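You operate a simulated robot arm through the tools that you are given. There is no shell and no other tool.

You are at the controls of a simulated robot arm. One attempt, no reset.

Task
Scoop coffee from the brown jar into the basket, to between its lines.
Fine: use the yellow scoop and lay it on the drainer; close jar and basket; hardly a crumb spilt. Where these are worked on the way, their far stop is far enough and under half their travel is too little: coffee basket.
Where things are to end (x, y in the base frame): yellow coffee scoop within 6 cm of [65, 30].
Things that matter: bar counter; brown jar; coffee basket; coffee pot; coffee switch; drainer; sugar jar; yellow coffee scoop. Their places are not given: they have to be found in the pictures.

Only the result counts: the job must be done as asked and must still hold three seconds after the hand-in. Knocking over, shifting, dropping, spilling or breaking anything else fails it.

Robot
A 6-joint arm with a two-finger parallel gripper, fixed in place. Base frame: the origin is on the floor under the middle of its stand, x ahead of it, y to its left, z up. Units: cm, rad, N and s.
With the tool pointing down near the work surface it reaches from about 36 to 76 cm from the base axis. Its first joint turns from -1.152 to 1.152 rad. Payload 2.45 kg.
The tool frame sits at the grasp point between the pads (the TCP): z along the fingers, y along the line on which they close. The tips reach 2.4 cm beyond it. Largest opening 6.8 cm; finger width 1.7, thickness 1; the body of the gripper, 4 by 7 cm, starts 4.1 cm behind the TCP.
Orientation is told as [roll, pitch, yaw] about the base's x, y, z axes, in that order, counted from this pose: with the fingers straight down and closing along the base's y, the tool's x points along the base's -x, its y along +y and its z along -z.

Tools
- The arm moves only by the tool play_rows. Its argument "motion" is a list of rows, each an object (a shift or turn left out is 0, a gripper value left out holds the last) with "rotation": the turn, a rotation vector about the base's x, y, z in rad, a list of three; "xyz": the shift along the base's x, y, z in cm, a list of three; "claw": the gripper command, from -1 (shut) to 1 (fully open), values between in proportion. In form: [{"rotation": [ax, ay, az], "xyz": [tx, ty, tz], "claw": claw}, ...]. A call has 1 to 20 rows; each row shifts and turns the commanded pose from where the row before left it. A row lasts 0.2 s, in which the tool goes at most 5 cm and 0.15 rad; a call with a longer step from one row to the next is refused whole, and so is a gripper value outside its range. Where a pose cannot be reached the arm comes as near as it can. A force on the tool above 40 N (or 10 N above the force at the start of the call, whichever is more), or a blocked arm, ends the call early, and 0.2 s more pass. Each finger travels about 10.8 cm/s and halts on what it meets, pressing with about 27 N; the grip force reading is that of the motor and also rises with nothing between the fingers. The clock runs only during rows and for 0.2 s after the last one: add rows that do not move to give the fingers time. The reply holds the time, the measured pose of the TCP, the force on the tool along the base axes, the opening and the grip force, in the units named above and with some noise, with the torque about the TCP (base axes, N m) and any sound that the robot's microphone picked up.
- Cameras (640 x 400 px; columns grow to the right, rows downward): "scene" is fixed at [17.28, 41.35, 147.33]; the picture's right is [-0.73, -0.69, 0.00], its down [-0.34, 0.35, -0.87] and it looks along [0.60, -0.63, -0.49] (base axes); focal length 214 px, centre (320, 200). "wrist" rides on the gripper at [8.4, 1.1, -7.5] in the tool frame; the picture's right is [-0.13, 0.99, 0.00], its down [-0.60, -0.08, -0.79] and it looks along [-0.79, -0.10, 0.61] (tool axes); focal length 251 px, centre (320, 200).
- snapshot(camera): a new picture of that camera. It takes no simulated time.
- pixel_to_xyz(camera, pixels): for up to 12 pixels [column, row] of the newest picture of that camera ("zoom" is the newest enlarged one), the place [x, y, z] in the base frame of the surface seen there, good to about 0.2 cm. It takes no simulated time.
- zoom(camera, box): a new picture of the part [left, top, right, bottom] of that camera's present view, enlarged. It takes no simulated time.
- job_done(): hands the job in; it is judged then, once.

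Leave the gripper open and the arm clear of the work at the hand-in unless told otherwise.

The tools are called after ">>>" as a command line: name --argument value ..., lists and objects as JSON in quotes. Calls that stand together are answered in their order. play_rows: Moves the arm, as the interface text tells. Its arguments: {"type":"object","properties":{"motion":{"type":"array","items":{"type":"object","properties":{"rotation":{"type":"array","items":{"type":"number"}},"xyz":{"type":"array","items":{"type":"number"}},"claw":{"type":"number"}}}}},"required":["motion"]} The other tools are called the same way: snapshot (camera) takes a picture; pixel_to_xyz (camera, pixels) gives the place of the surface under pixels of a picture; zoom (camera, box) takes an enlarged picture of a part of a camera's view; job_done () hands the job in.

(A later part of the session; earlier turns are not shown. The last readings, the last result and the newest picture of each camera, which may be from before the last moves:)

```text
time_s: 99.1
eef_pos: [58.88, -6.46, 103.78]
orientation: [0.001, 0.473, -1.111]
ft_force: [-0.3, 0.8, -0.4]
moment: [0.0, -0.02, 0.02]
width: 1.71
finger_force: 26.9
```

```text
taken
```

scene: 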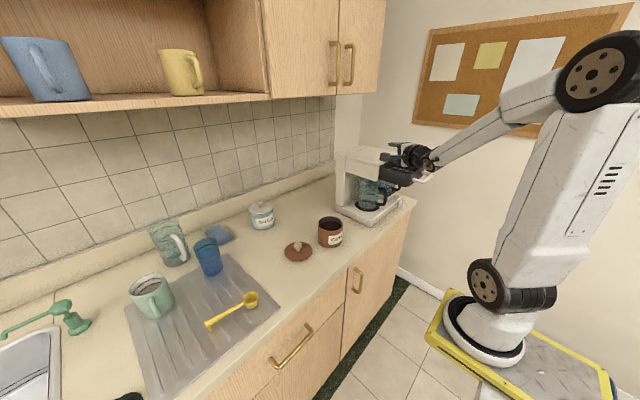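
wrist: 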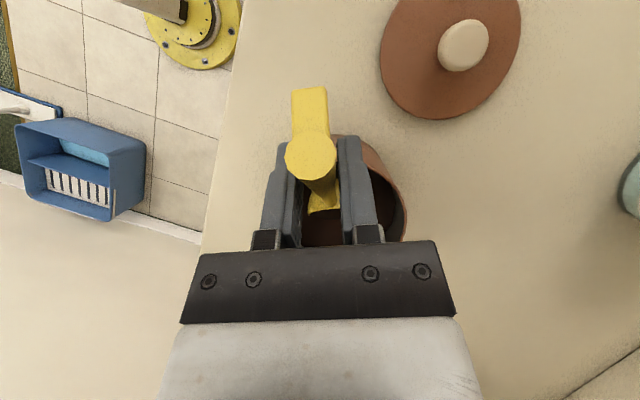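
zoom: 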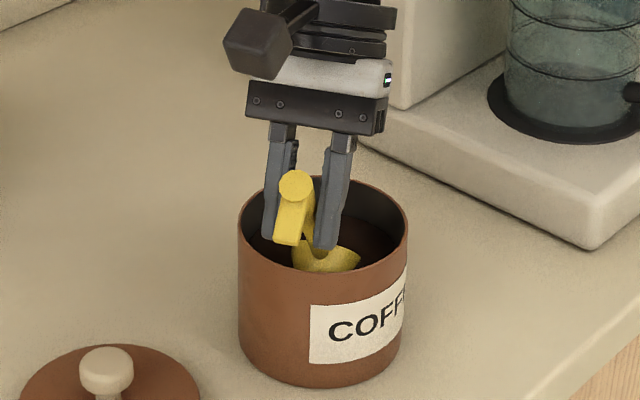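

No resistance from the coffee. I push the cup forward 1 cm, then turn it up to ~28° while staying in the coffee, and look.

>>> play_rows --motion '[{"xyz": [0.111, -0.224, -0.1]}, {"xyz": [0.111, -0.224, -0.1]}, {"xyz": [0.111, -0.224, 0]}, {"xyz": [0.111, -0.224, 0]}, {"xyz": [-0.303, 0.612, -0.389], "rotation": [-0.0869, -0.0431, 0]}, {"xyz": [-0.277, 0.559, -0.452], "rotation": [-0.0869, -0.0431, 0]}, {"xyz": [-0.248, 0.5, -0.51], "rotation": [-0.0869, -0.0431, 0]}, {"xyz": [-0.216, 0.435, -0.56], "rotation": [-0.0869, -0.0431, 0]}, {"xyz": [0, 0, 0]}]'

>>> zoom --camera "scene" --box '[300, 190, 360, 250]'

>>> snapshot --camera "wrist"

```text
time_s: 101.1
eef_pos: [58.18, -5.28, 101.56]
orientation: [0.002, 0.085, -1.11]
ft_force: [-0.7, -0.3, -0.7]
moment: [0.02, 0.0, -0.04]
width: 1.69
finger_force: 26.7
```

```text
6.67 times, centred on (330, 220) of scene
```

zoom: 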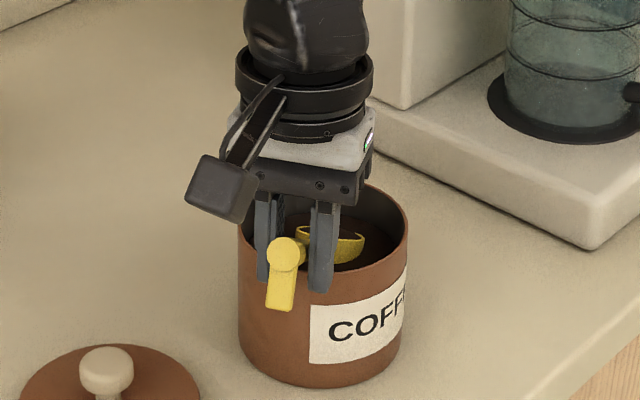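

```text
taken
```

wrist: 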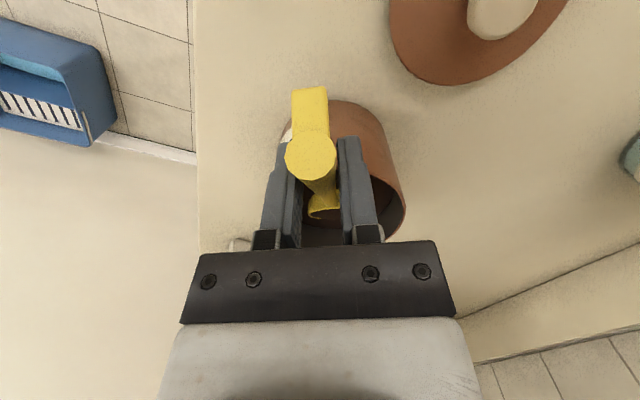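

The cup sits in the coffee, back rim just showing. Now I raise it and level it step by step within the jar's opening.

>>> play_rows --motion '[{"xyz": [0, 0, 0.4]}, {"xyz": [0, 0, 0.5]}, {"xyz": [0, 0, 0.6]}, {"xyz": [-0.182, 0.367, -0.304], "rotation": [-0.0869, -0.0431, 0]}, {"xyz": [-0.147, 0.297, -0.339], "rotation": [-0.0869, -0.0431, 0]}, {"xyz": [-0.11, 0.221, -0.368], "rotation": [-0.0869, -0.0431, 0]}, {"xyz": [0, 0, 0]}]'

>>> zoom --camera "scene" --box '[310, 190, 360, 240]'

```text
time_s: 102.7
eef_pos: [57.83, -4.33, 102.03]
orientation: [0.003, -0.206, -1.11]
ft_force: [-0.2, -0.1, -0.7]
moment: [0.01, 0.03, 0.0]
width: 1.7
finger_force: 27.2
```

```text
8.00 times, centred on (335, 215) of scene
```

zoom: 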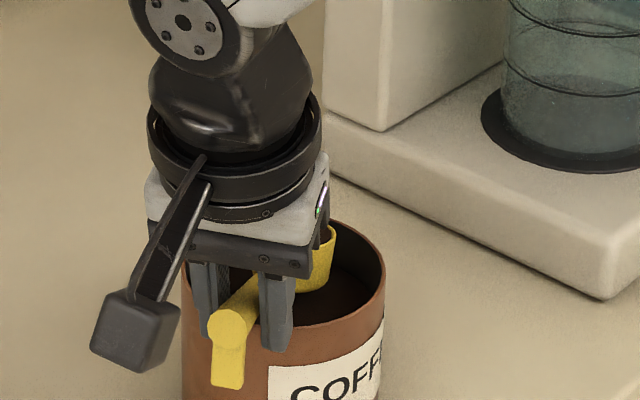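

I finish levelling, raise straight up, and look into the cup.

>>> play_rows --motion '[{"xyz": [-0.072, 0.145, -0.288], "rotation": [-0.0869, -0.0431, 0]}, {"xyz": [-0.034, 0.068, -0.299], "rotation": [-0.0869, -0.0431, 0]}, {"xyz": [0, 0, 0.4]}, {"xyz": [0, 0, 0.8]}, {"xyz": [0, 0, 0.8]}, {"xyz": [0, 0, 0.5]}, {"xyz": [0, 0, 0]}]'

>>> zoom --camera "scene" --box '[310, 190, 360, 240]'

>>> snapshot --camera "wrist"

>>> zoom --camera "wrist" --box '[240, 80, 400, 260]'

```text
time_s: 104.3
eef_pos: [57.53, -4.1, 104.16]
orientation: [0.001, -0.399, -1.11]
ft_force: [-0.5, -0.3, -1.3]
moment: [-0.01, 0.0, -0.02]
width: 1.67
finger_force: 27.0
```

```text
8.00 times, centred on (335, 215) of scene
```

zoom: 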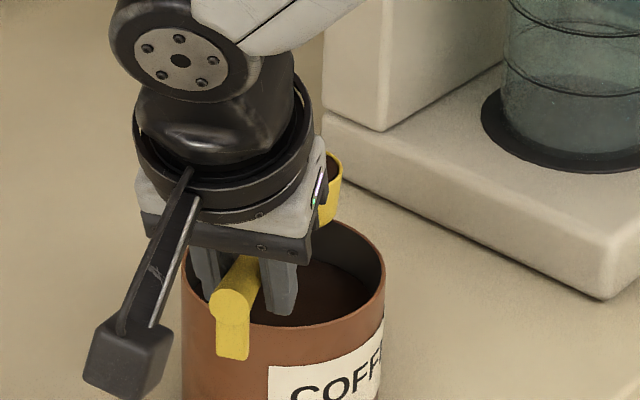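

```text
taken
```

wrist: 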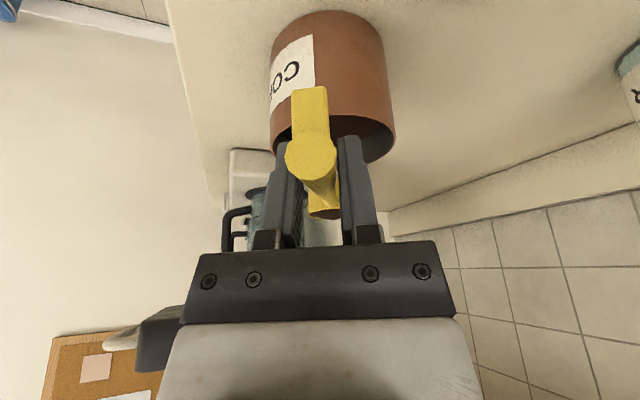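

```text
2.22 times, centred on (320, 170) of wrist
```

zoom: 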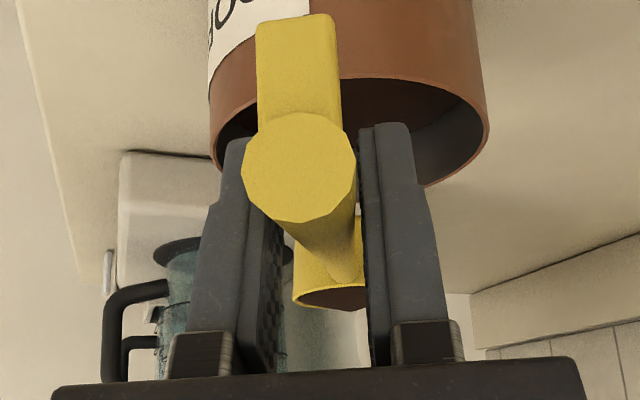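

The cup is full of coffee (brown surface at its rim), and the grip has not slipped. I carry it level: first mostly up, away from the jar.

>>> play_rows --motion '[{"xyz": [0, 0, 0.5]}, {"xyz": [-0.1, -0.2, 1.0]}, {"xyz": [-0.3, -0.6, 1.5]}, {"xyz": [-0.35, -0.7, 1.7]}, {"xyz": [-0.35, -0.7, 1.7]}, {"xyz": [-0.35, -0.7, 1.7]}, {"xyz": [-0.35, -0.7, 1.7]}, {"xyz": [-0.35, -0.7, 1.7]}, {"xyz": [-0.35, -0.7, 1.7]}, {"xyz": [-0.35, -0.7, 1.7]}, {"xyz": [-0.35, -0.7, 1.7]}, {"xyz": [-0.35, -0.7, 1.5]}, {"xyz": [-0.3, -0.6, 0.9]}, {"xyz": [-0.2, -0.4, 0.4]}, {"xyz": [0, 0, 0]}]'

>>> snapshot --camera "wrist"

>>> zoom --camera "scene" --box '[320, 140, 400, 250]'

```text
time_s: 107.5
eef_pos: [53.61, -12.25, 123.33]
orientation: [0.002, -0.399, -1.109]
ft_force: [-0.8, 0.0, -0.3]
moment: [0.02, 0.0, 0.01]
width: 1.69
finger_force: 26.4
```

```text
taken
```

wrist: 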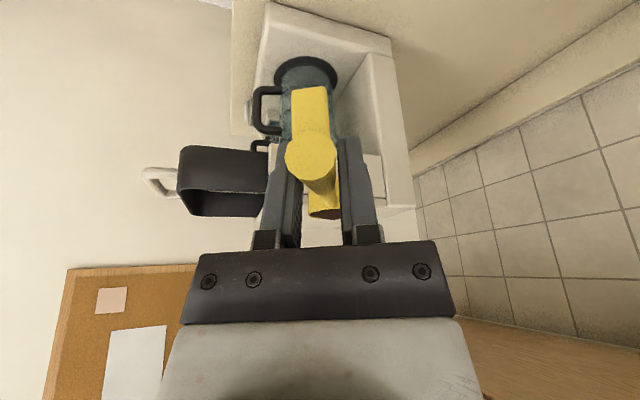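

```text
3.64 times, centred on (360, 195) of scene
```

zoom: 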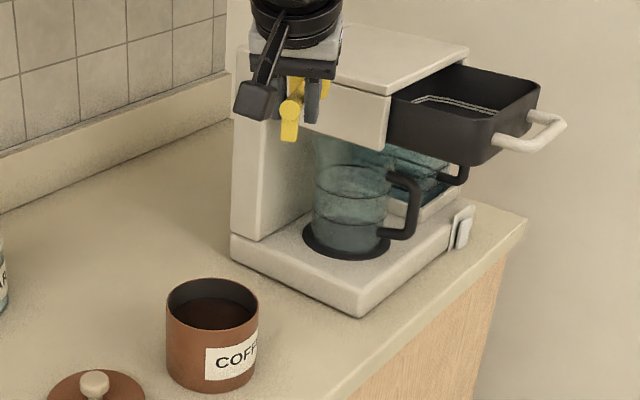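

Still level and unspilt. I go over to the basket at z≈125.

>>> play_rows --motion '[{"xyz": [-0.4, -0.8, 0.6]}, {"xyz": [-0.8, -1.5, 0.6]}, {"xyz": [-0.9, -1.75, 0.4]}, {"xyz": [-0.9, -1.75, 0]}, {"xyz": [-0.9, -1.75, 0]}, {"xyz": [-0.9, -1.75, 0]}, {"xyz": [-0.9, -1.75, 0]}, {"xyz": [-0.9, -1.75, 0]}, {"xyz": [-0.9, -1.75, 0]}, {"xyz": [-0.9, -1.75, 0]}, {"xyz": [-0.5, -1.35, 0]}, {"xyz": [-0.3, -0.8, 0]}, {"xyz": [0, 0, 0]}]'

>>> snapshot --camera "wrist"

>>> zoom --camera "scene" --box '[360, 120, 430, 190]'

```text
time_s: 110.3
eef_pos: [44.47, -30.65, 125.12]
orientation: [0.002, -0.4, -1.112]
ft_force: [0.6, -0.4, -0.4]
moment: [0.01, 0.03, -0.03]
width: 1.69
finger_force: 27.5
```

```text
taken
```

wrist: 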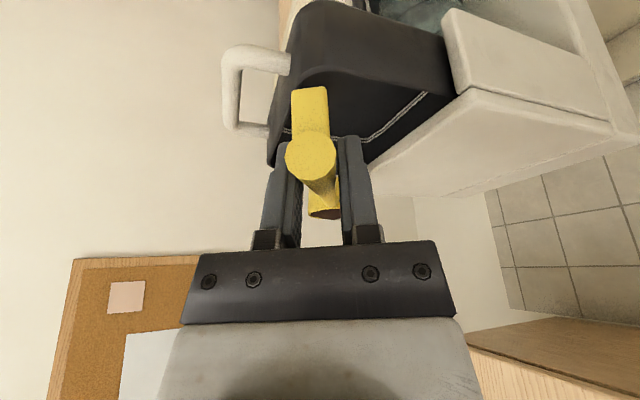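

```text
5.71 times, centred on (395, 155) of scene
```

zoom: 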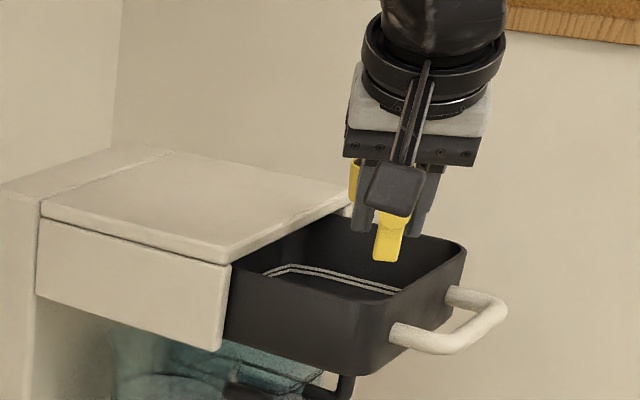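

The cup is over the basket's middle (48.6,−39). I lower to z≈121.8 and begin the roll.

>>> play_rows --motion '[{"xyz": [0, 0, -0.7]}, {"xyz": [0, 0, -1.1]}, {"xyz": [0, 0, -1.0]}, {"xyz": [0, 0, -0.5]}, {"rotation": [0.0444, -0.0896, 0]}, {"rotation": [0.0533, -0.1075, 0]}, {"rotation": [0.0533, -0.1075, 0]}, {"rotation": [0.0533, -0.1075, 0]}, {"rotation": [0.0533, -0.1075, 0]}, {"rotation": [0.0533, -0.1075, 0], "xyz": [0, 0, -0.1]}, {"rotation": [0.0533, -0.1075, 0], "xyz": [0, 0, -0.1]}, {"rotation": [0.0533, -0.1075, 0], "xyz": [0, 0, -0.1]}, {"rotation": [0.0533, -0.1075, 0], "xyz": [0, 0, -0.1]}, {"xyz": [0, 0, 0]}]'

>>> zoom --camera "scene" --box '[360, 120, 430, 190]'

>>> snapshot --camera "wrist"

```text
time_s: 113.3
eef_pos: [44.46, -30.57, 121.38]
orientation: [1.098, -0.192, -1.466]
ft_force: [-0.7, 0.1, 0.3]
moment: [0.04, 0.0, 0.01]
width: 1.68
finger_force: 26.5
```

```text
5.71 times, centred on (395, 155) of scene
```

zoom: 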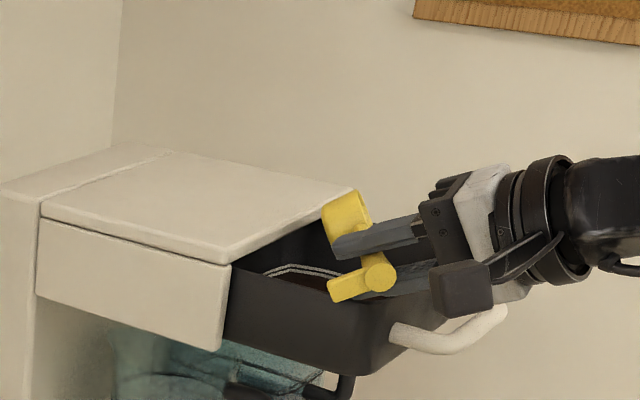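

```text
taken
```

wrist: 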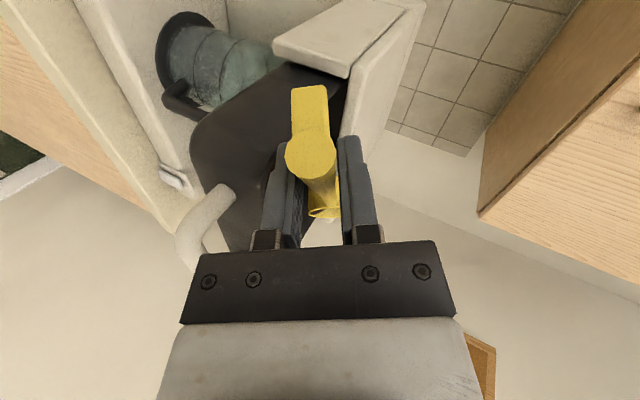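

The roll works; brown shows in the basket already. I go on to ~2.2 rad and hold.

>>> play_rows --motion '[{"rotation": [0.0533, -0.1075, 0]}, {"rotation": [0.0533, -0.1075, 0]}, {"rotation": [0.0533, -0.1075, 0]}, {"rotation": [0.0533, -0.1075, 0]}, {"rotation": [0.0533, -0.1075, 0]}, {"rotation": [0.0533, -0.1075, 0]}, {"rotation": [0.0533, -0.1075, 0]}, {"rotation": [0.0533, -0.1075, 0]}, {"rotation": [0.0533, -0.1075, 0]}, {"rotation": [0.0444, -0.0896, 0]}, {"xyz": [0, 0, 0]}, {"xyz": [0, 0, 0]}]'

>>> zoom --camera "scene" --box '[360, 120, 430, 190]'

>>> snapshot --camera "wrist"

```text
time_s: 115.9
eef_pos: [44.27, -30.64, 121.36]
orientation: [2.202, 0.242, -1.431]
ft_force: [-0.7, -0.1, 0.4]
moment: [0.0, 0.0, -0.02]
width: 1.68
finger_force: 27.0
```

```text
5.71 times, centred on (395, 155) of scene
```

zoom: 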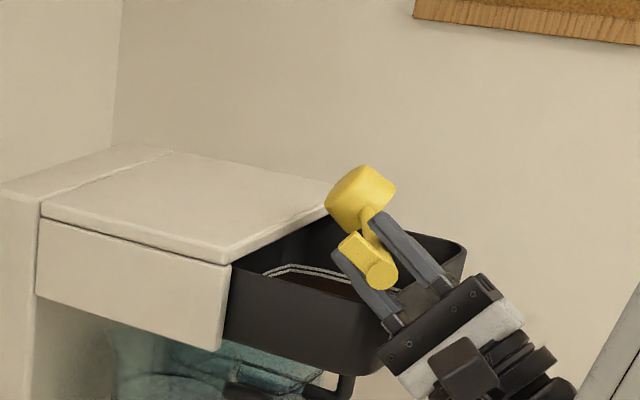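

```text
taken
```

wrist: 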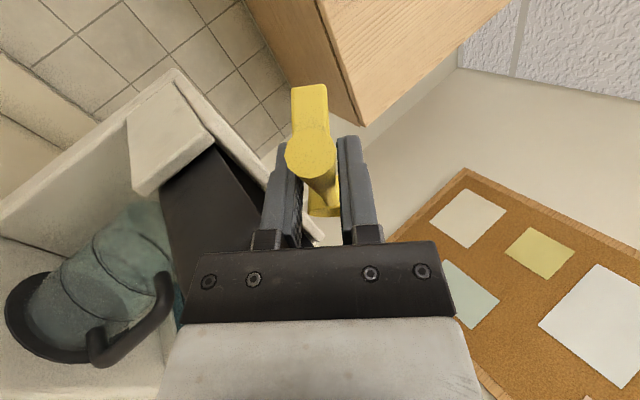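

The cup is emptied upside down. I look at the basket's coffee level.

>>> zoom --camera "scene" --box '[380, 158, 420, 188]'

>>> pixel_to_xyz --camera "zoom" --pixels '[[80, 115], [120, 130], [160, 145], [200, 150], [110, 95], [130, 90], [200, 105], [140, 115], [180, 130], [90, 100]]'

```text
13.33 times, centred on (400, 173) of scene
```

zoom: 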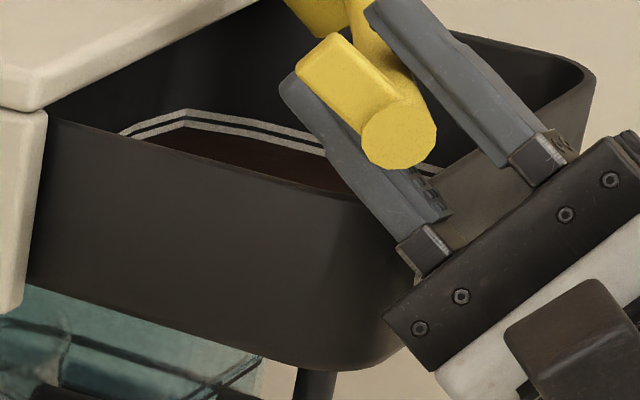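

```text
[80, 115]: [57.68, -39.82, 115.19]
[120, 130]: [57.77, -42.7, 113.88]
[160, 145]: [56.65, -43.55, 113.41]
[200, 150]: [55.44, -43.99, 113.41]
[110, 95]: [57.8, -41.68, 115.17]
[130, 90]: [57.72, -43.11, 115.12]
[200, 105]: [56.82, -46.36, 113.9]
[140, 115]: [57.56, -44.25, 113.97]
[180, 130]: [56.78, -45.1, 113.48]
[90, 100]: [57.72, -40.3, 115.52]
```

The coffee spreads flat in the basket: now z≈113.43 against a floor of ≈113.25, lines about 113.5 and 114.0. I need roughly 2–3 more scoops. Rolling back first.

>>> play_rows --motion '[{"rotation": [-0.0533, 0.1075, 0]}, {"rotation": [-0.0533, 0.1075, 0]}, {"rotation": [-0.0533, 0.1075, 0]}, {"rotation": [-0.0533, 0.1075, 0]}, {"rotation": [-0.0533, 0.1075, 0]}, {"rotation": [-0.0533, 0.1075, 0]}, {"rotation": [-0.0533, 0.1075, 0]}, {"rotation": [-0.0533, 0.1075, 0]}, {"rotation": [-0.0533, 0.1075, 0]}, {"rotation": [-0.0533, 0.1075, 0], "xyz": [0, 0, 0.1]}, {"rotation": [-0.0533, 0.1075, 0], "xyz": [0, 0, 0.1]}, {"rotation": [-0.0533, 0.1075, 0], "xyz": [0, 0, 0.2]}, {"rotation": [-0.0533, 0.1075, 0], "xyz": [0, 0, 0.3]}, {"rotation": [-0.0533, 0.1075, 0], "xyz": [0, 0, 0.3]}, {"rotation": [-0.0533, 0.1075, 0], "xyz": [0, 0, 0.5]}, {"rotation": [-0.0533, 0.1075, 0], "xyz": [0, 0, 0.5]}, {"rotation": [-0.0533, 0.1075, 0], "xyz": [0, 0, 0.7]}, {"rotation": [-0.0533, 0.1075, 0], "xyz": [0, 0, 0.7]}, {"rotation": [-0.0355, 0.0717, 0], "xyz": [0, 0, 0.4]}, {"xyz": [0, 0, 0]}]'

>>> snapshot --camera "wrist"

>>> zoom --camera "scene" --box '[375, 145, 425, 185]'

```text
time_s: 120.1
eef_pos: [44.5, -30.72, 125.21]
orientation: [-0.002, -0.399, -1.108]
ft_force: [0.6, 0.6, -0.8]
moment: [0.03, 0.0, 0.01]
width: 1.68
finger_force: 26.8
```

```text
taken
```

wrist: 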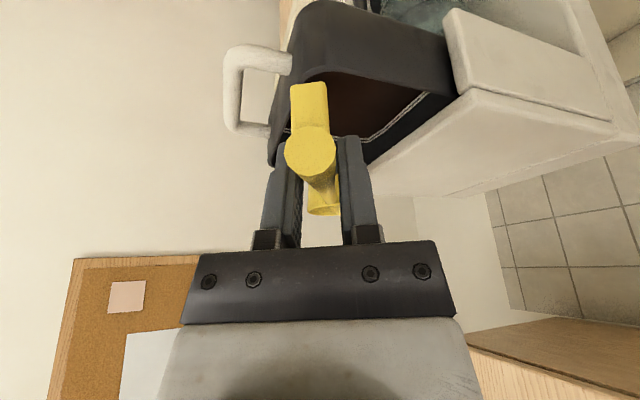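

```text
10.00 times, centred on (400, 165) of scene
```

zoom: 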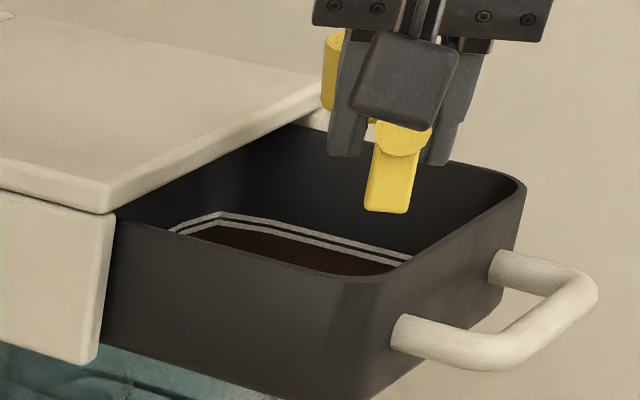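

The scoop is empty and still well held (a 2 mm shift). I go back to above the jar along the same way.

>>> play_rows --motion '[{"xyz": [0.6, 1.2, 0.2]}, {"xyz": [1.1, 2.2, 0]}, {"xyz": [1.15, 2.35, 0]}, {"xyz": [1.15, 2.35, 0]}, {"xyz": [1.15, 2.35, 0]}, {"xyz": [1.15, 2.35, 0]}, {"xyz": [1.15, 2.35, 0]}, {"xyz": [1.15, 2.35, -0.6]}, {"xyz": [0.6, 1.4, -1.4]}, {"xyz": [0.4, 1.1, -2.1]}, {"xyz": [0.36, 1.1, -2.2]}, {"xyz": [0.36, 1.1, -2.2]}, {"xyz": [0.36, 1.1, -2.2]}, {"xyz": [0.36, 1.1, -2.2]}, {"xyz": [0.36, 1.1, -2.2]}, {"xyz": [0.36, 1.1, -2.0]}, {"xyz": [0.36, 1.0, -1.3]}, {"xyz": [0.18, 0.55, -0.7]}, {"xyz": [0, 0, 0]}]'

>>> snapshot --camera "wrist"

>>> zoom --camera "scene" --box '[310, 190, 360, 240]'

```text
time_s: 124.1
eef_pos: [56.68, -2.43, 106.19]
orientation: [0.001, -0.399, -1.109]
ft_force: [0.1, 0.4, -1.0]
moment: [0.0, 0.03, 0.02]
width: 1.7
finger_force: 26.5
```

```text
taken
```

wrist: 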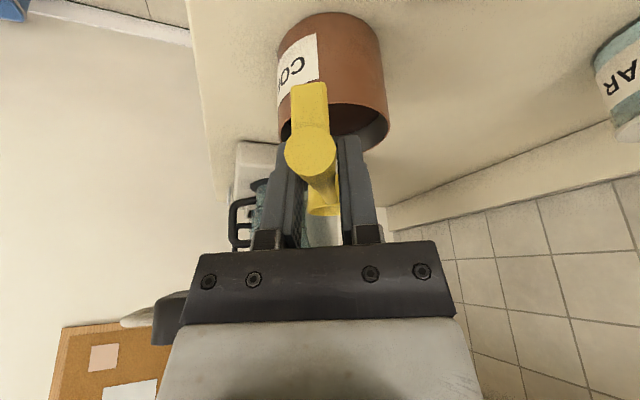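

```text
8.00 times, centred on (335, 215) of scene
```

zoom: 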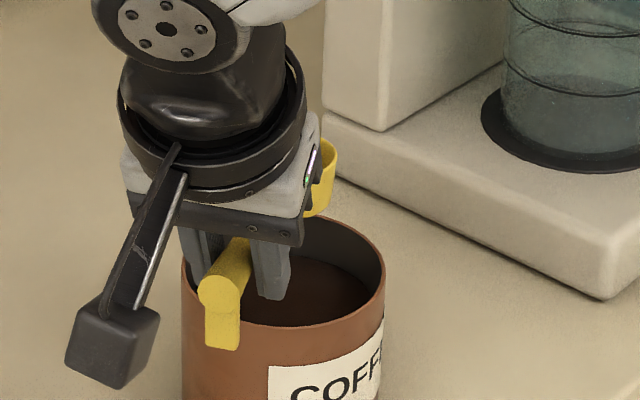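

I check the cup's rim place and the jar's coffee level again.

>>> pixel_to_xyz --camera "zoom" --pixels '[[337, 150], [333, 140], [336, 165], [330, 200], [222, 290], [330, 290], [345, 300], [320, 275], [360, 250], [235, 345]]'

```text
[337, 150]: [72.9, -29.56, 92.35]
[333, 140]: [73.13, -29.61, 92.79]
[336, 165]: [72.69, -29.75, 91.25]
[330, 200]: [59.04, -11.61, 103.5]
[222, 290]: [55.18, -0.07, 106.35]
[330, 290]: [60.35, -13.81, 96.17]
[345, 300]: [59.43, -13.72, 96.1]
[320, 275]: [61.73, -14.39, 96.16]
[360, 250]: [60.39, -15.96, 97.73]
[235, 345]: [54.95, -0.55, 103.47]
```

Jar coffee now z≈96.15 (0.5 cm lower). The cup sits right; I repeat the tilt.

>>> play_rows --motion '[{"xyz": [0.034, -0.068, 0.482], "rotation": [0.0869, 0.0431, 0]}, {"xyz": [0.072, -0.145, 0.471], "rotation": [0.0869, 0.0431, 0]}, {"xyz": [0.11, -0.221, 0.451], "rotation": [0.0869, 0.0431, 0]}, {"xyz": [0.147, -0.297, 0.422], "rotation": [0.0869, 0.0431, 0]}, {"xyz": [0.182, -0.367, 0.387], "rotation": [0.0869, 0.0431, 0]}, {"xyz": [0.216, -0.435, 0.343], "rotation": [0.0869, 0.0431, 0]}, {"xyz": [0.248, -0.5, 0.293], "rotation": [0.0869, 0.0431, 0]}, {"xyz": [0.277, -0.559, 0.235], "rotation": [0.0869, 0.0431, 0]}, {"xyz": [0.303, -0.612, 0.172], "rotation": [0.0869, 0.0431, 0]}, {"xyz": [0, 0, -1.0]}, {"xyz": [0, 0, 0]}]'

>>> zoom --camera "scene" --box '[300, 190, 360, 250]'

>>> snapshot --camera "wrist"

```text
time_s: 126.5
eef_pos: [58.16, -5.75, 108.57]
orientation: [0.003, 0.476, -1.11]
ft_force: [0.5, -0.2, -0.3]
moment: [0.0, 0.0, 0.04]
width: 1.69
finger_force: 27.0
```

```text
6.67 times, centred on (330, 220) of scene
```

zoom: 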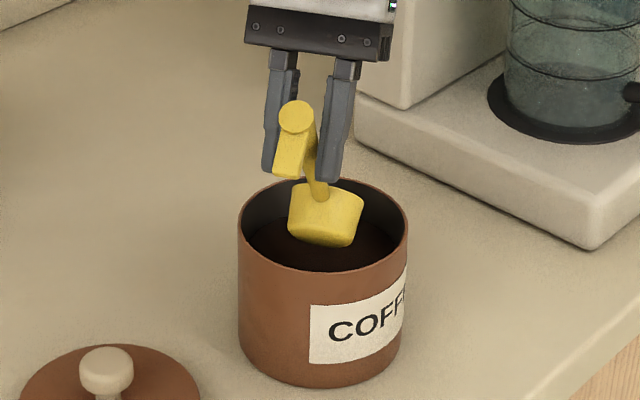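

```text
taken
```

wrist: 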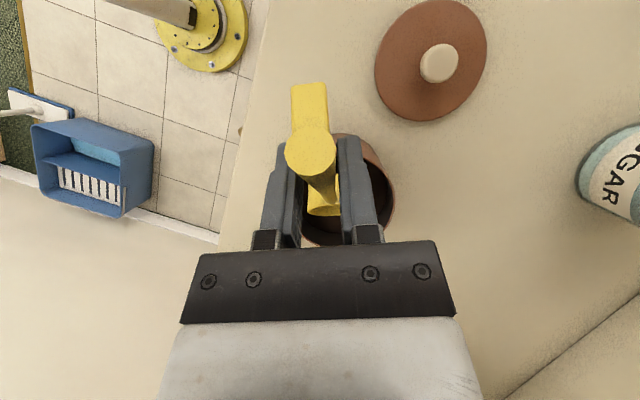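

Well placed. I plunge a bit deeper than before (coffee is lower), push forward and turn up inside the coffee.

>>> play_rows --motion '[{"xyz": [0.05, 0, -1.2]}, {"xyz": [0.05, 0, -1.2]}, {"xyz": [0.09, -0.18, -0.8]}, {"xyz": [0.09, -0.18, -0.8]}, {"xyz": [0.09, -0.18, -0.8]}, {"xyz": [0.09, -0.18, -0.8]}, {"xyz": [0.111, -0.224, -0.1]}, {"xyz": [0.111, -0.224, -0.1]}, {"xyz": [0.111, -0.224, 0]}, {"xyz": [0.111, -0.224, 0]}, {"xyz": [-0.303, 0.612, -0.289], "rotation": [-0.0869, -0.0431, 0]}, {"xyz": [-0.277, 0.559, -0.352], "rotation": [-0.0869, -0.0431, 0]}, {"xyz": [-0.248, 0.5, -0.41], "rotation": [-0.0869, -0.0431, 0]}, {"xyz": [-0.216, 0.435, -0.46], "rotation": [-0.0869, -0.0431, 0]}, {"xyz": [0, 0, 0]}]'

>>> zoom --camera "scene" --box '[300, 190, 360, 250]'

```text
time_s: 129.7
eef_pos: [58.21, -5.13, 101.27]
orientation: [0.005, 0.084, -1.111]
ft_force: [-0.7, -2.8, 16.3]
moment: [-0.42, -0.17, -0.01]
width: 1.68
finger_force: 26.7
```

```text
6.67 times, centred on (330, 220) of scene
```

zoom: 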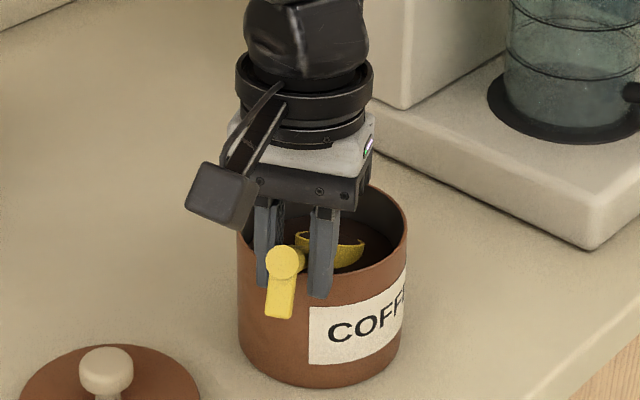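

A contact of 16 N: the handle leans on the jar's rim. I raise at once, gently.

>>> play_rows --motion '[{"xyz": [0, 0, 0.4]}, {"xyz": [0, 0, 0.5]}, {"xyz": [0, 0, 0.6]}, {"xyz": [0, 0, 0]}]'

>>> zoom --camera "scene" --box '[300, 190, 360, 250]'

>>> snapshot --camera "wrist"

```text
time_s: 130.7
eef_pos: [58.1, -4.99, 102.54]
orientation: [0.001, 0.084, -1.11]
ft_force: [0.3, -0.7, -0.3]
moment: [0.02, -0.05, -0.03]
width: 1.68
finger_force: 26.8
```

```text
6.67 times, centred on (330, 220) of scene
```

zoom: 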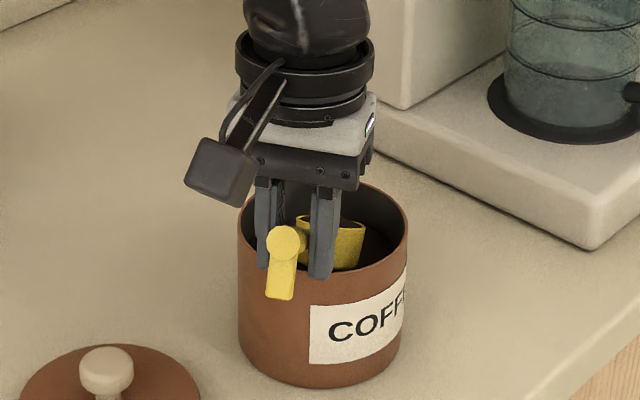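

```text
taken
```

wrist: 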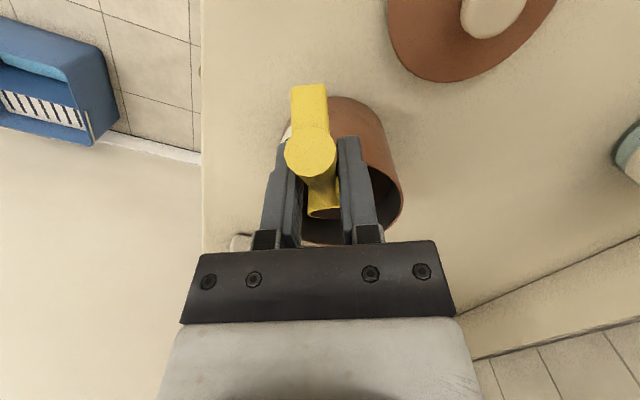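

Free again. I go on levelling and raising as before, then look into the cup.

>>> play_rows --motion '[{"xyz": [-0.182, 0.367, -0.304], "rotation": [-0.0869, -0.0431, 0]}, {"xyz": [-0.147, 0.297, -0.339], "rotation": [-0.0869, -0.0431, 0]}, {"xyz": [-0.11, 0.221, -0.368], "rotation": [-0.0869, -0.0431, 0]}, {"xyz": [-0.072, 0.145, -0.288], "rotation": [-0.0869, -0.0431, 0]}, {"xyz": [-0.034, 0.068, -0.199], "rotation": [-0.0869, -0.0431, 0]}, {"xyz": [0, 0, 0.4]}, {"xyz": [0, 0, 0.8]}, {"xyz": [0, 0, 0.8]}, {"xyz": [0, 0, 0.5]}, {"xyz": [0, 0, 0]}]'

>>> snapshot --camera "wrist"

>>> zoom --camera "wrist" --box '[240, 80, 400, 260]'

>>> zoom --camera "scene" --box '[305, 185, 365, 245]'

```text
time_s: 132.9
eef_pos: [57.66, -4.06, 103.75]
orientation: [0.002, -0.401, -1.11]
ft_force: [-0.5, 0.1, -0.5]
moment: [-0.02, 0.04, -0.05]
width: 1.69
finger_force: 27.1
```

```text
taken
```

wrist: 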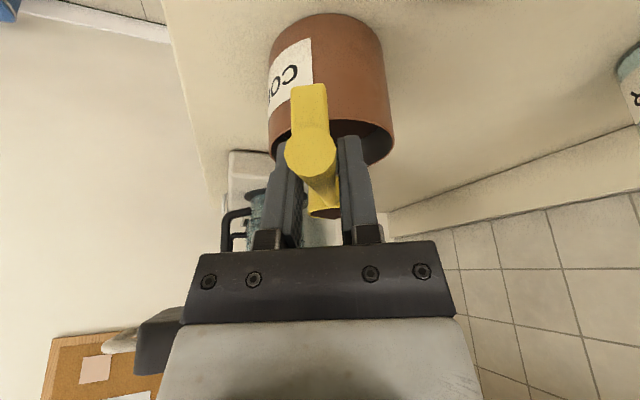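

```text
2.22 times, centred on (320, 170) of wrist
```

zoom: 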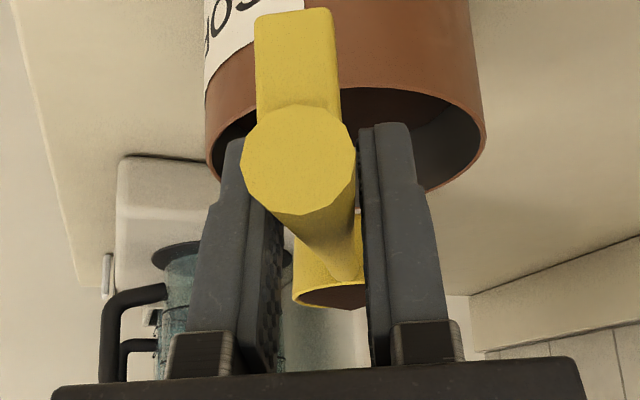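

```text
6.67 times, centred on (335, 215) of scene
```

zoom: 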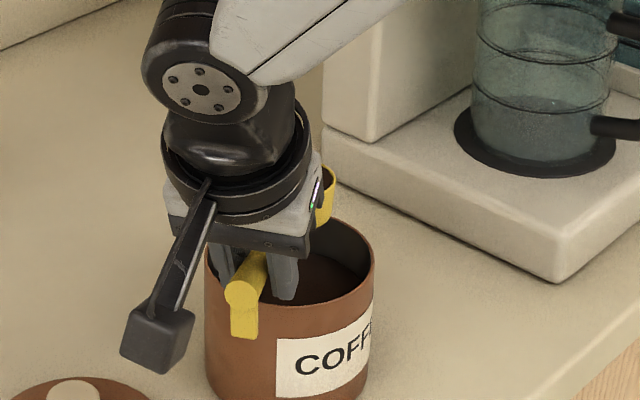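

Full again and level. Same carrying way: up, then over.

>>> play_rows --motion '[{"xyz": [0, 0, 0.5]}, {"xyz": [-0.1, -0.2, 1.0]}, {"xyz": [-0.3, -0.6, 1.5]}, {"xyz": [-0.35, -0.7, 1.8]}, {"xyz": [-0.35, -0.7, 1.8]}, {"xyz": [-0.35, -0.7, 1.8]}, {"xyz": [-0.35, -0.7, 1.8]}, {"xyz": [-0.35, -0.7, 1.8]}, {"xyz": [-0.35, -0.7, 1.8]}, {"xyz": [-0.35, -0.7, 1.8]}, {"xyz": [-0.35, -0.7, 1.8]}, {"xyz": [-0.35, -0.7, 1.6]}, {"xyz": [-0.35, -0.7, 1.0]}, {"xyz": [-0.3, -0.6, 0.5]}, {"xyz": [0, 0, 0]}]'

>>> play_rows --motion '[{"xyz": [-0.4, -0.8, 0.4]}, {"xyz": [-0.8, -1.5, 0.5]}, {"xyz": [-0.9, -1.75, 0.3]}, {"xyz": [-0.9, -1.75, 0]}, {"xyz": [-0.9, -1.75, 0]}, {"xyz": [-0.9, -1.75, 0]}, {"xyz": [-0.9, -1.75, 0]}, {"xyz": [-0.9, -1.75, 0]}, {"xyz": [-0.9, -1.75, 0]}, {"xyz": [-0.9, -1.75, 0]}, {"xyz": [-0.5, -1.35, 0]}, {"xyz": [-0.3, -0.7, 0]}, {"xyz": [0, 0, 0]}]'

>>> snapshot --camera "wrist"

>>> snapshot --camera "scene"

```text
time_s: 136.1
eef_pos: [53.37, -12.46, 124.12]
orientation: [0.0, -0.4, -1.111]
ft_force: [0.6, 0.6, -0.8]
moment: [0.03, 0.02, 0.0]
width: 1.69
finger_force: 27.3
```

```text
time_s: 138.9
eef_pos: [44.12, -30.91, 125.51]
orientation: [0.002, -0.4, -1.11]
ft_force: [0.0, 0.3, -0.3]
moment: [-0.01, 0.05, -0.03]
width: 1.71
finger_force: 27.2
```

```text
taken
```

wrist: 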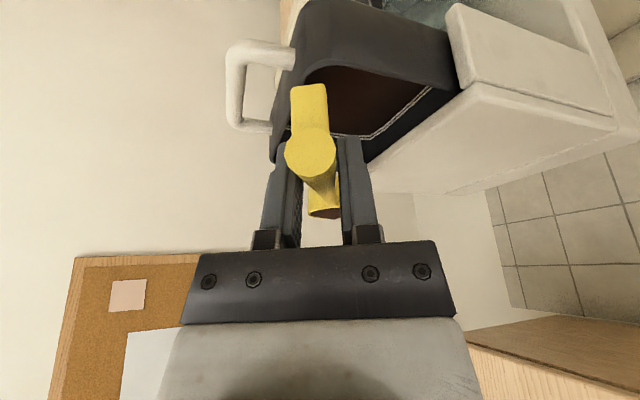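

```text
taken
```

scene: 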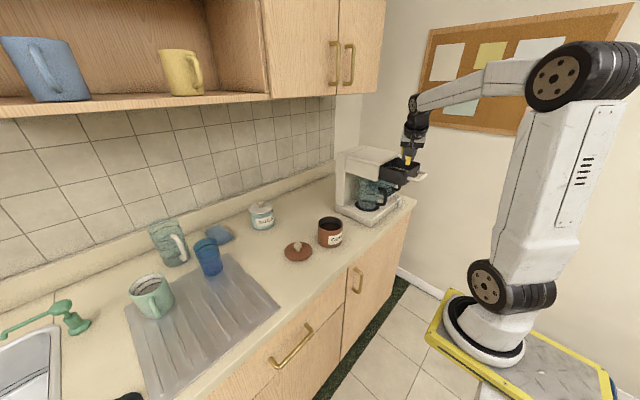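

Over the basket again. Lower and roll to pour the second scoop.

>>> play_rows --motion '[{"xyz": [0.15, 0.1, -0.8]}, {"xyz": [0.15, 0.1, -1.2]}, {"xyz": [0, 0, -1.1]}, {"xyz": [0, 0, -0.6]}, {"rotation": [0.0444, -0.0896, 0]}, {"rotation": [0.0533, -0.1075, 0]}, {"rotation": [0.0533, -0.1075, 0]}, {"rotation": [0.0533, -0.1075, 0]}, {"rotation": [0.0533, -0.1075, 0]}, {"rotation": [0.0533, -0.1075, 0], "xyz": [0, 0, -0.1]}, {"rotation": [0.0533, -0.1075, 0], "xyz": [0, 0, -0.1]}, {"rotation": [0.0533, -0.1075, 0], "xyz": [0, 0, -0.1]}, {"rotation": [0.0533, -0.1075, 0], "xyz": [0, 0, -0.1]}, {"xyz": [0, 0, 0]}]'

>>> play_rows --motion '[{"rotation": [0.0533, -0.1075, 0]}, {"rotation": [0.0533, -0.1075, 0]}, {"rotation": [0.0533, -0.1075, 0]}, {"rotation": [0.0533, -0.1075, 0]}, {"rotation": [0.0533, -0.1075, 0]}, {"rotation": [0.0533, -0.1075, 0]}, {"rotation": [0.0533, -0.1075, 0]}, {"rotation": [0.0533, -0.1075, 0]}, {"rotation": [0.0533, -0.1075, 0]}, {"rotation": [0.0444, -0.0896, 0]}, {"xyz": [0, 0, 0]}, {"xyz": [0, 0, 0]}]'

>>> zoom --camera "scene" --box '[375, 145, 425, 190]'

```text
time_s: 141.9
eef_pos: [44.45, -30.61, 121.3]
orientation: [1.098, -0.193, -1.461]
ft_force: [0.3, 0.0, -0.4]
moment: [0.02, 0.02, 0.02]
width: 1.69
finger_force: 26.8
```

```text
time_s: 144.5
eef_pos: [44.43, -30.65, 121.31]
orientation: [2.202, 0.242, -1.431]
ft_force: [-0.6, -0.1, 0.0]
moment: [-0.02, 0.02, -0.01]
width: 1.71
finger_force: 26.5
```

```text
8.89 times, centred on (400, 168) of scene
```

zoom: 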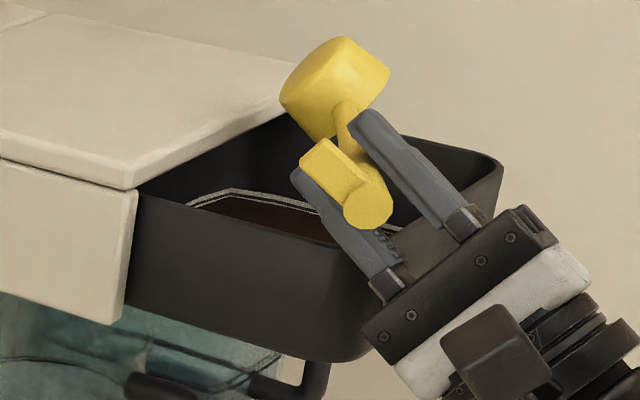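

Poured. I zoom close on the lines and read the coffee surface height.

>>> zoom --camera "scene" --box '[382, 160, 412, 180]'

>>> pixel_to_xyz --camera "zoom" --pixels '[[150, 140], [200, 150], [250, 165], [180, 130], [230, 140], [290, 160], [200, 100], [200, 112], [210, 120], [260, 135], [300, 140], [170, 108]]'

```text
16.00 times, centred on (397, 170) of scene
```

zoom: 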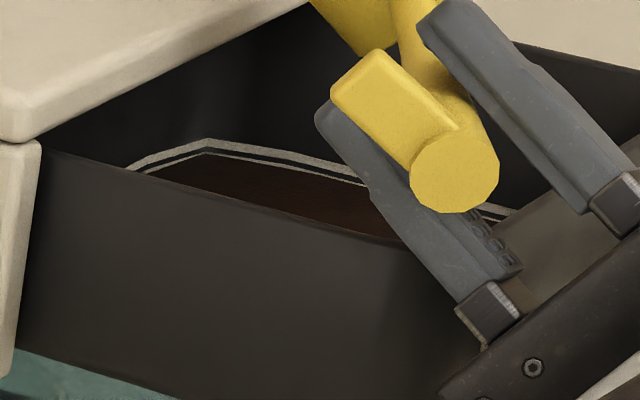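

```text
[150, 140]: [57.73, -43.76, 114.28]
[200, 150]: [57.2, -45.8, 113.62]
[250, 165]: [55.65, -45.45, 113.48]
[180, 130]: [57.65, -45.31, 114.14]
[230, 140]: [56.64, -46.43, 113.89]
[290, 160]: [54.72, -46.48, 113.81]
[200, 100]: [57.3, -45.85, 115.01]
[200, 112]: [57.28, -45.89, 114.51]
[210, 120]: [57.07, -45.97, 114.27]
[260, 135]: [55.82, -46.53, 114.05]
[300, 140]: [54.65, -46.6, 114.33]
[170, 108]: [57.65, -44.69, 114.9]
```

Coffee is just under the lower line now. I roll back and use the wrist view for a sharper look.

>>> play_rows --motion '[{"rotation": [-0.0533, 0.1075, 0]}, {"rotation": [-0.0533, 0.1075, 0]}, {"rotation": [-0.0533, 0.1075, 0]}, {"rotation": [-0.0533, 0.1075, 0]}, {"rotation": [-0.0533, 0.1075, 0]}, {"rotation": [-0.0533, 0.1075, 0]}, {"rotation": [-0.0533, 0.1075, 0]}, {"rotation": [-0.0533, 0.1075, 0]}, {"rotation": [-0.0533, 0.1075, 0]}, {"rotation": [-0.0533, 0.1075, 0], "xyz": [0, 0, 0.1]}, {"rotation": [-0.0533, 0.1075, 0], "xyz": [0, 0, 0.1]}, {"rotation": [-0.0533, 0.1075, 0], "xyz": [0, 0, 0.2]}, {"rotation": [-0.0533, 0.1075, 0], "xyz": [0, 0, 0.3]}, {"rotation": [-0.0533, 0.1075, 0], "xyz": [0, 0, 0.3]}, {"rotation": [-0.0533, 0.1075, 0], "xyz": [0, 0, 0.5]}, {"rotation": [-0.0533, 0.1075, 0], "xyz": [0, 0, 0.5]}, {"rotation": [-0.0533, 0.1075, 0], "xyz": [0, 0, 0.7]}, {"rotation": [-0.0533, 0.1075, 0], "xyz": [0, 0, 0.7]}, {"rotation": [-0.0355, 0.0717, 0], "xyz": [0, 0, 0.4]}, {"xyz": [0, 0, 0]}]'

>>> snapshot --camera "wrist"

>>> zoom --camera "wrist" --box '[320, 70, 440, 160]'

>>> zoom --camera "scene" --box '[388, 162, 418, 182]'

```text
time_s: 148.7
eef_pos: [44.57, -30.44, 125.07]
orientation: [0.0, -0.4, -1.108]
ft_force: [0.6, 0.3, -0.6]
moment: [-0.01, 0.01, 0.02]
width: 1.69
finger_force: 27.2
```

```text
taken
```

wrist: 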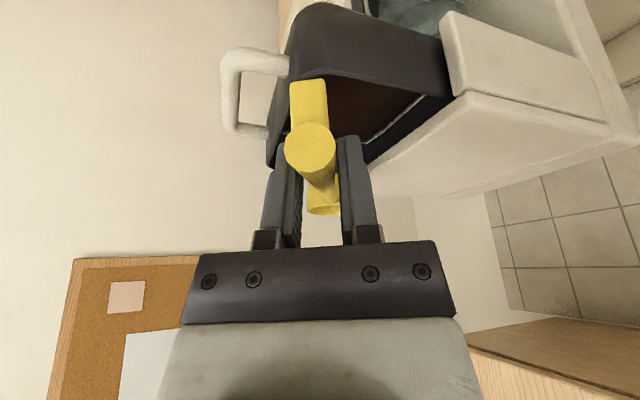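

```text
4.44 times, centred on (380, 115) of wrist
```

zoom: 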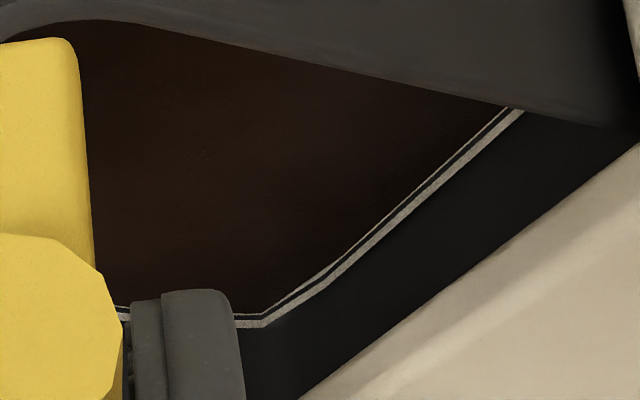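

```text
16.00 times, centred on (403, 172) of scene
```

zoom: 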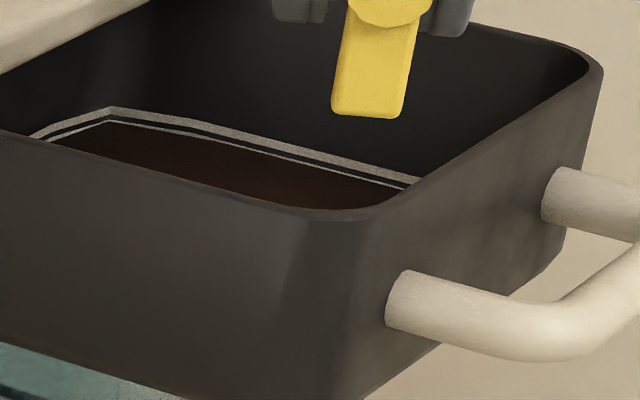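

After two scoops the lower line is half covered; the middle of the band needs about two more (≈0.13 cm each). The scoop has crept ~3 mm toward the fingertips, which I account for. Back to the jar.

>>> play_rows --motion '[{"xyz": [0.6, 1.2, 0.2]}, {"xyz": [1.1, 2.2, 0]}, {"xyz": [1.15, 2.35, 0]}, {"xyz": [1.15, 2.35, 0]}, {"xyz": [1.15, 2.35, 0]}, {"xyz": [1.15, 2.35, 0]}, {"xyz": [1.15, 2.35, 0]}, {"xyz": [1.15, 2.35, -0.6]}, {"xyz": [0.6, 1.4, -1.4]}, {"xyz": [0.4, 1.1, -2.1]}, {"xyz": [0.36, 1.1, -2.2]}, {"xyz": [0.36, 1.1, -2.2]}, {"xyz": [0.36, 1.1, -2.2]}, {"xyz": [0.36, 1.1, -2.2]}, {"xyz": [0.36, 1.1, -2.2]}, {"xyz": [0.36, 1.1, -2.0]}, {"xyz": [0.36, 1.0, -1.3]}, {"xyz": [0.12, 0.35, -0.4]}, {"xyz": [0, 0, 0]}]'

>>> snapshot --camera "wrist"

>>> zoom --camera "scene" --box '[310, 190, 360, 240]'

>>> pixel_to_xyz --camera "zoom" --pixels '[[330, 290], [345, 300], [320, 275], [330, 150], [328, 165], [328, 195], [222, 290], [235, 345], [215, 280]]'

```text
time_s: 152.7
eef_pos: [56.69, -2.66, 106.26]
orientation: [0.001, -0.4, -1.109]
ft_force: [-0.6, -0.3, -0.1]
moment: [-0.02, -0.02, 0.01]
width: 1.65
finger_force: 27.0
```

```text
taken
```

wrist: 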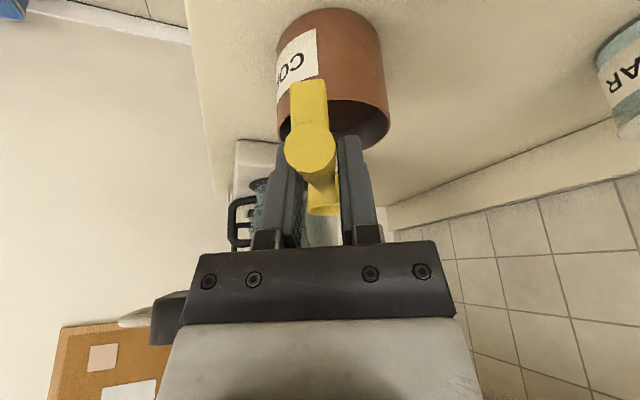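

```text
8.00 times, centred on (335, 215) of scene
```

zoom: 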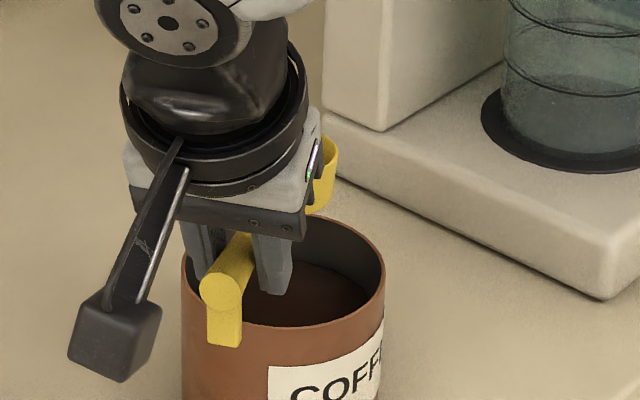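

```text
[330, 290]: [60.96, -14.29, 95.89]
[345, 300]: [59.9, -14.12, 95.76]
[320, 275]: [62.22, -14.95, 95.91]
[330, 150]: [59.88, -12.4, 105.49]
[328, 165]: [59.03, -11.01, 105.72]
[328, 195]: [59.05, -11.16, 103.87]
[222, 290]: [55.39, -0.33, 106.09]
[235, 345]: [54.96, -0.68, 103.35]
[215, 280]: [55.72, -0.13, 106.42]
```

Jar coffee is at z≈95.85. Tilt again with corrected geometry.

>>> play_rows --motion '[{"xyz": [-0.13, 0.27, 0]}, {"xyz": [0.045, -0.09, 0.507], "rotation": [0.0869, 0.0431, 0]}, {"xyz": [0.084, -0.17, 0.494], "rotation": [0.0869, 0.0431, 0]}, {"xyz": [0.122, -0.246, 0.47], "rotation": [0.0869, 0.0431, 0]}, {"xyz": [0.159, -0.322, 0.441], "rotation": [0.0869, 0.0431, 0]}, {"xyz": [0.194, -0.392, 0.401], "rotation": [0.0869, 0.0431, 0]}, {"xyz": [0.228, -0.461, 0.355], "rotation": [0.0869, 0.0431, 0]}, {"xyz": [0.259, -0.523, 0.302], "rotation": [0.0869, 0.0431, 0]}, {"xyz": [0.288, -0.582, 0.242], "rotation": [0.0869, 0.0431, 0]}, {"xyz": [0.315, -0.635, 0.176], "rotation": [0.0869, 0.0431, 0]}, {"xyz": [0, 0, -1.4]}, {"xyz": [0, 0, -1.4]}, {"xyz": [0, 0, -1.3]}, {"xyz": [0.09, -0.18, -0.75]}, {"xyz": [0.09, -0.18, -0.75]}, {"xyz": [0.09, -0.18, -0.75]}, {"xyz": [0.09, -0.18, -0.75]}, {"xyz": [0, 0, 0]}]'

>>> zoom --camera "scene" --box '[300, 190, 360, 250]'

```text
time_s: 156.5
eef_pos: [58.7, -6.53, 102.66]
orientation: [0.003, 0.473, -1.108]
ft_force: [0.1, 0.2, 0.3]
moment: [-0.03, -0.01, 0.03]
width: 1.68
finger_force: 27.0
```

```text
6.67 times, centred on (330, 220) of scene
```

zoom: 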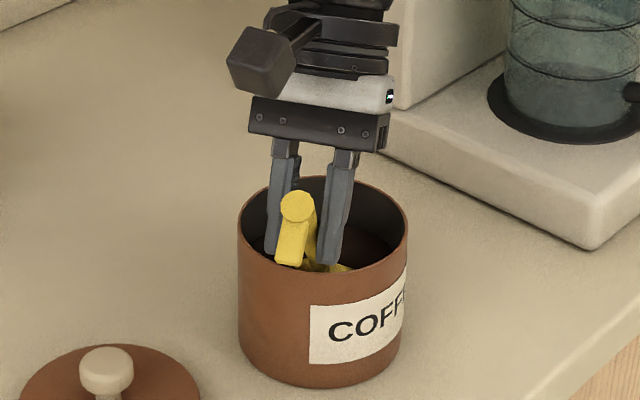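

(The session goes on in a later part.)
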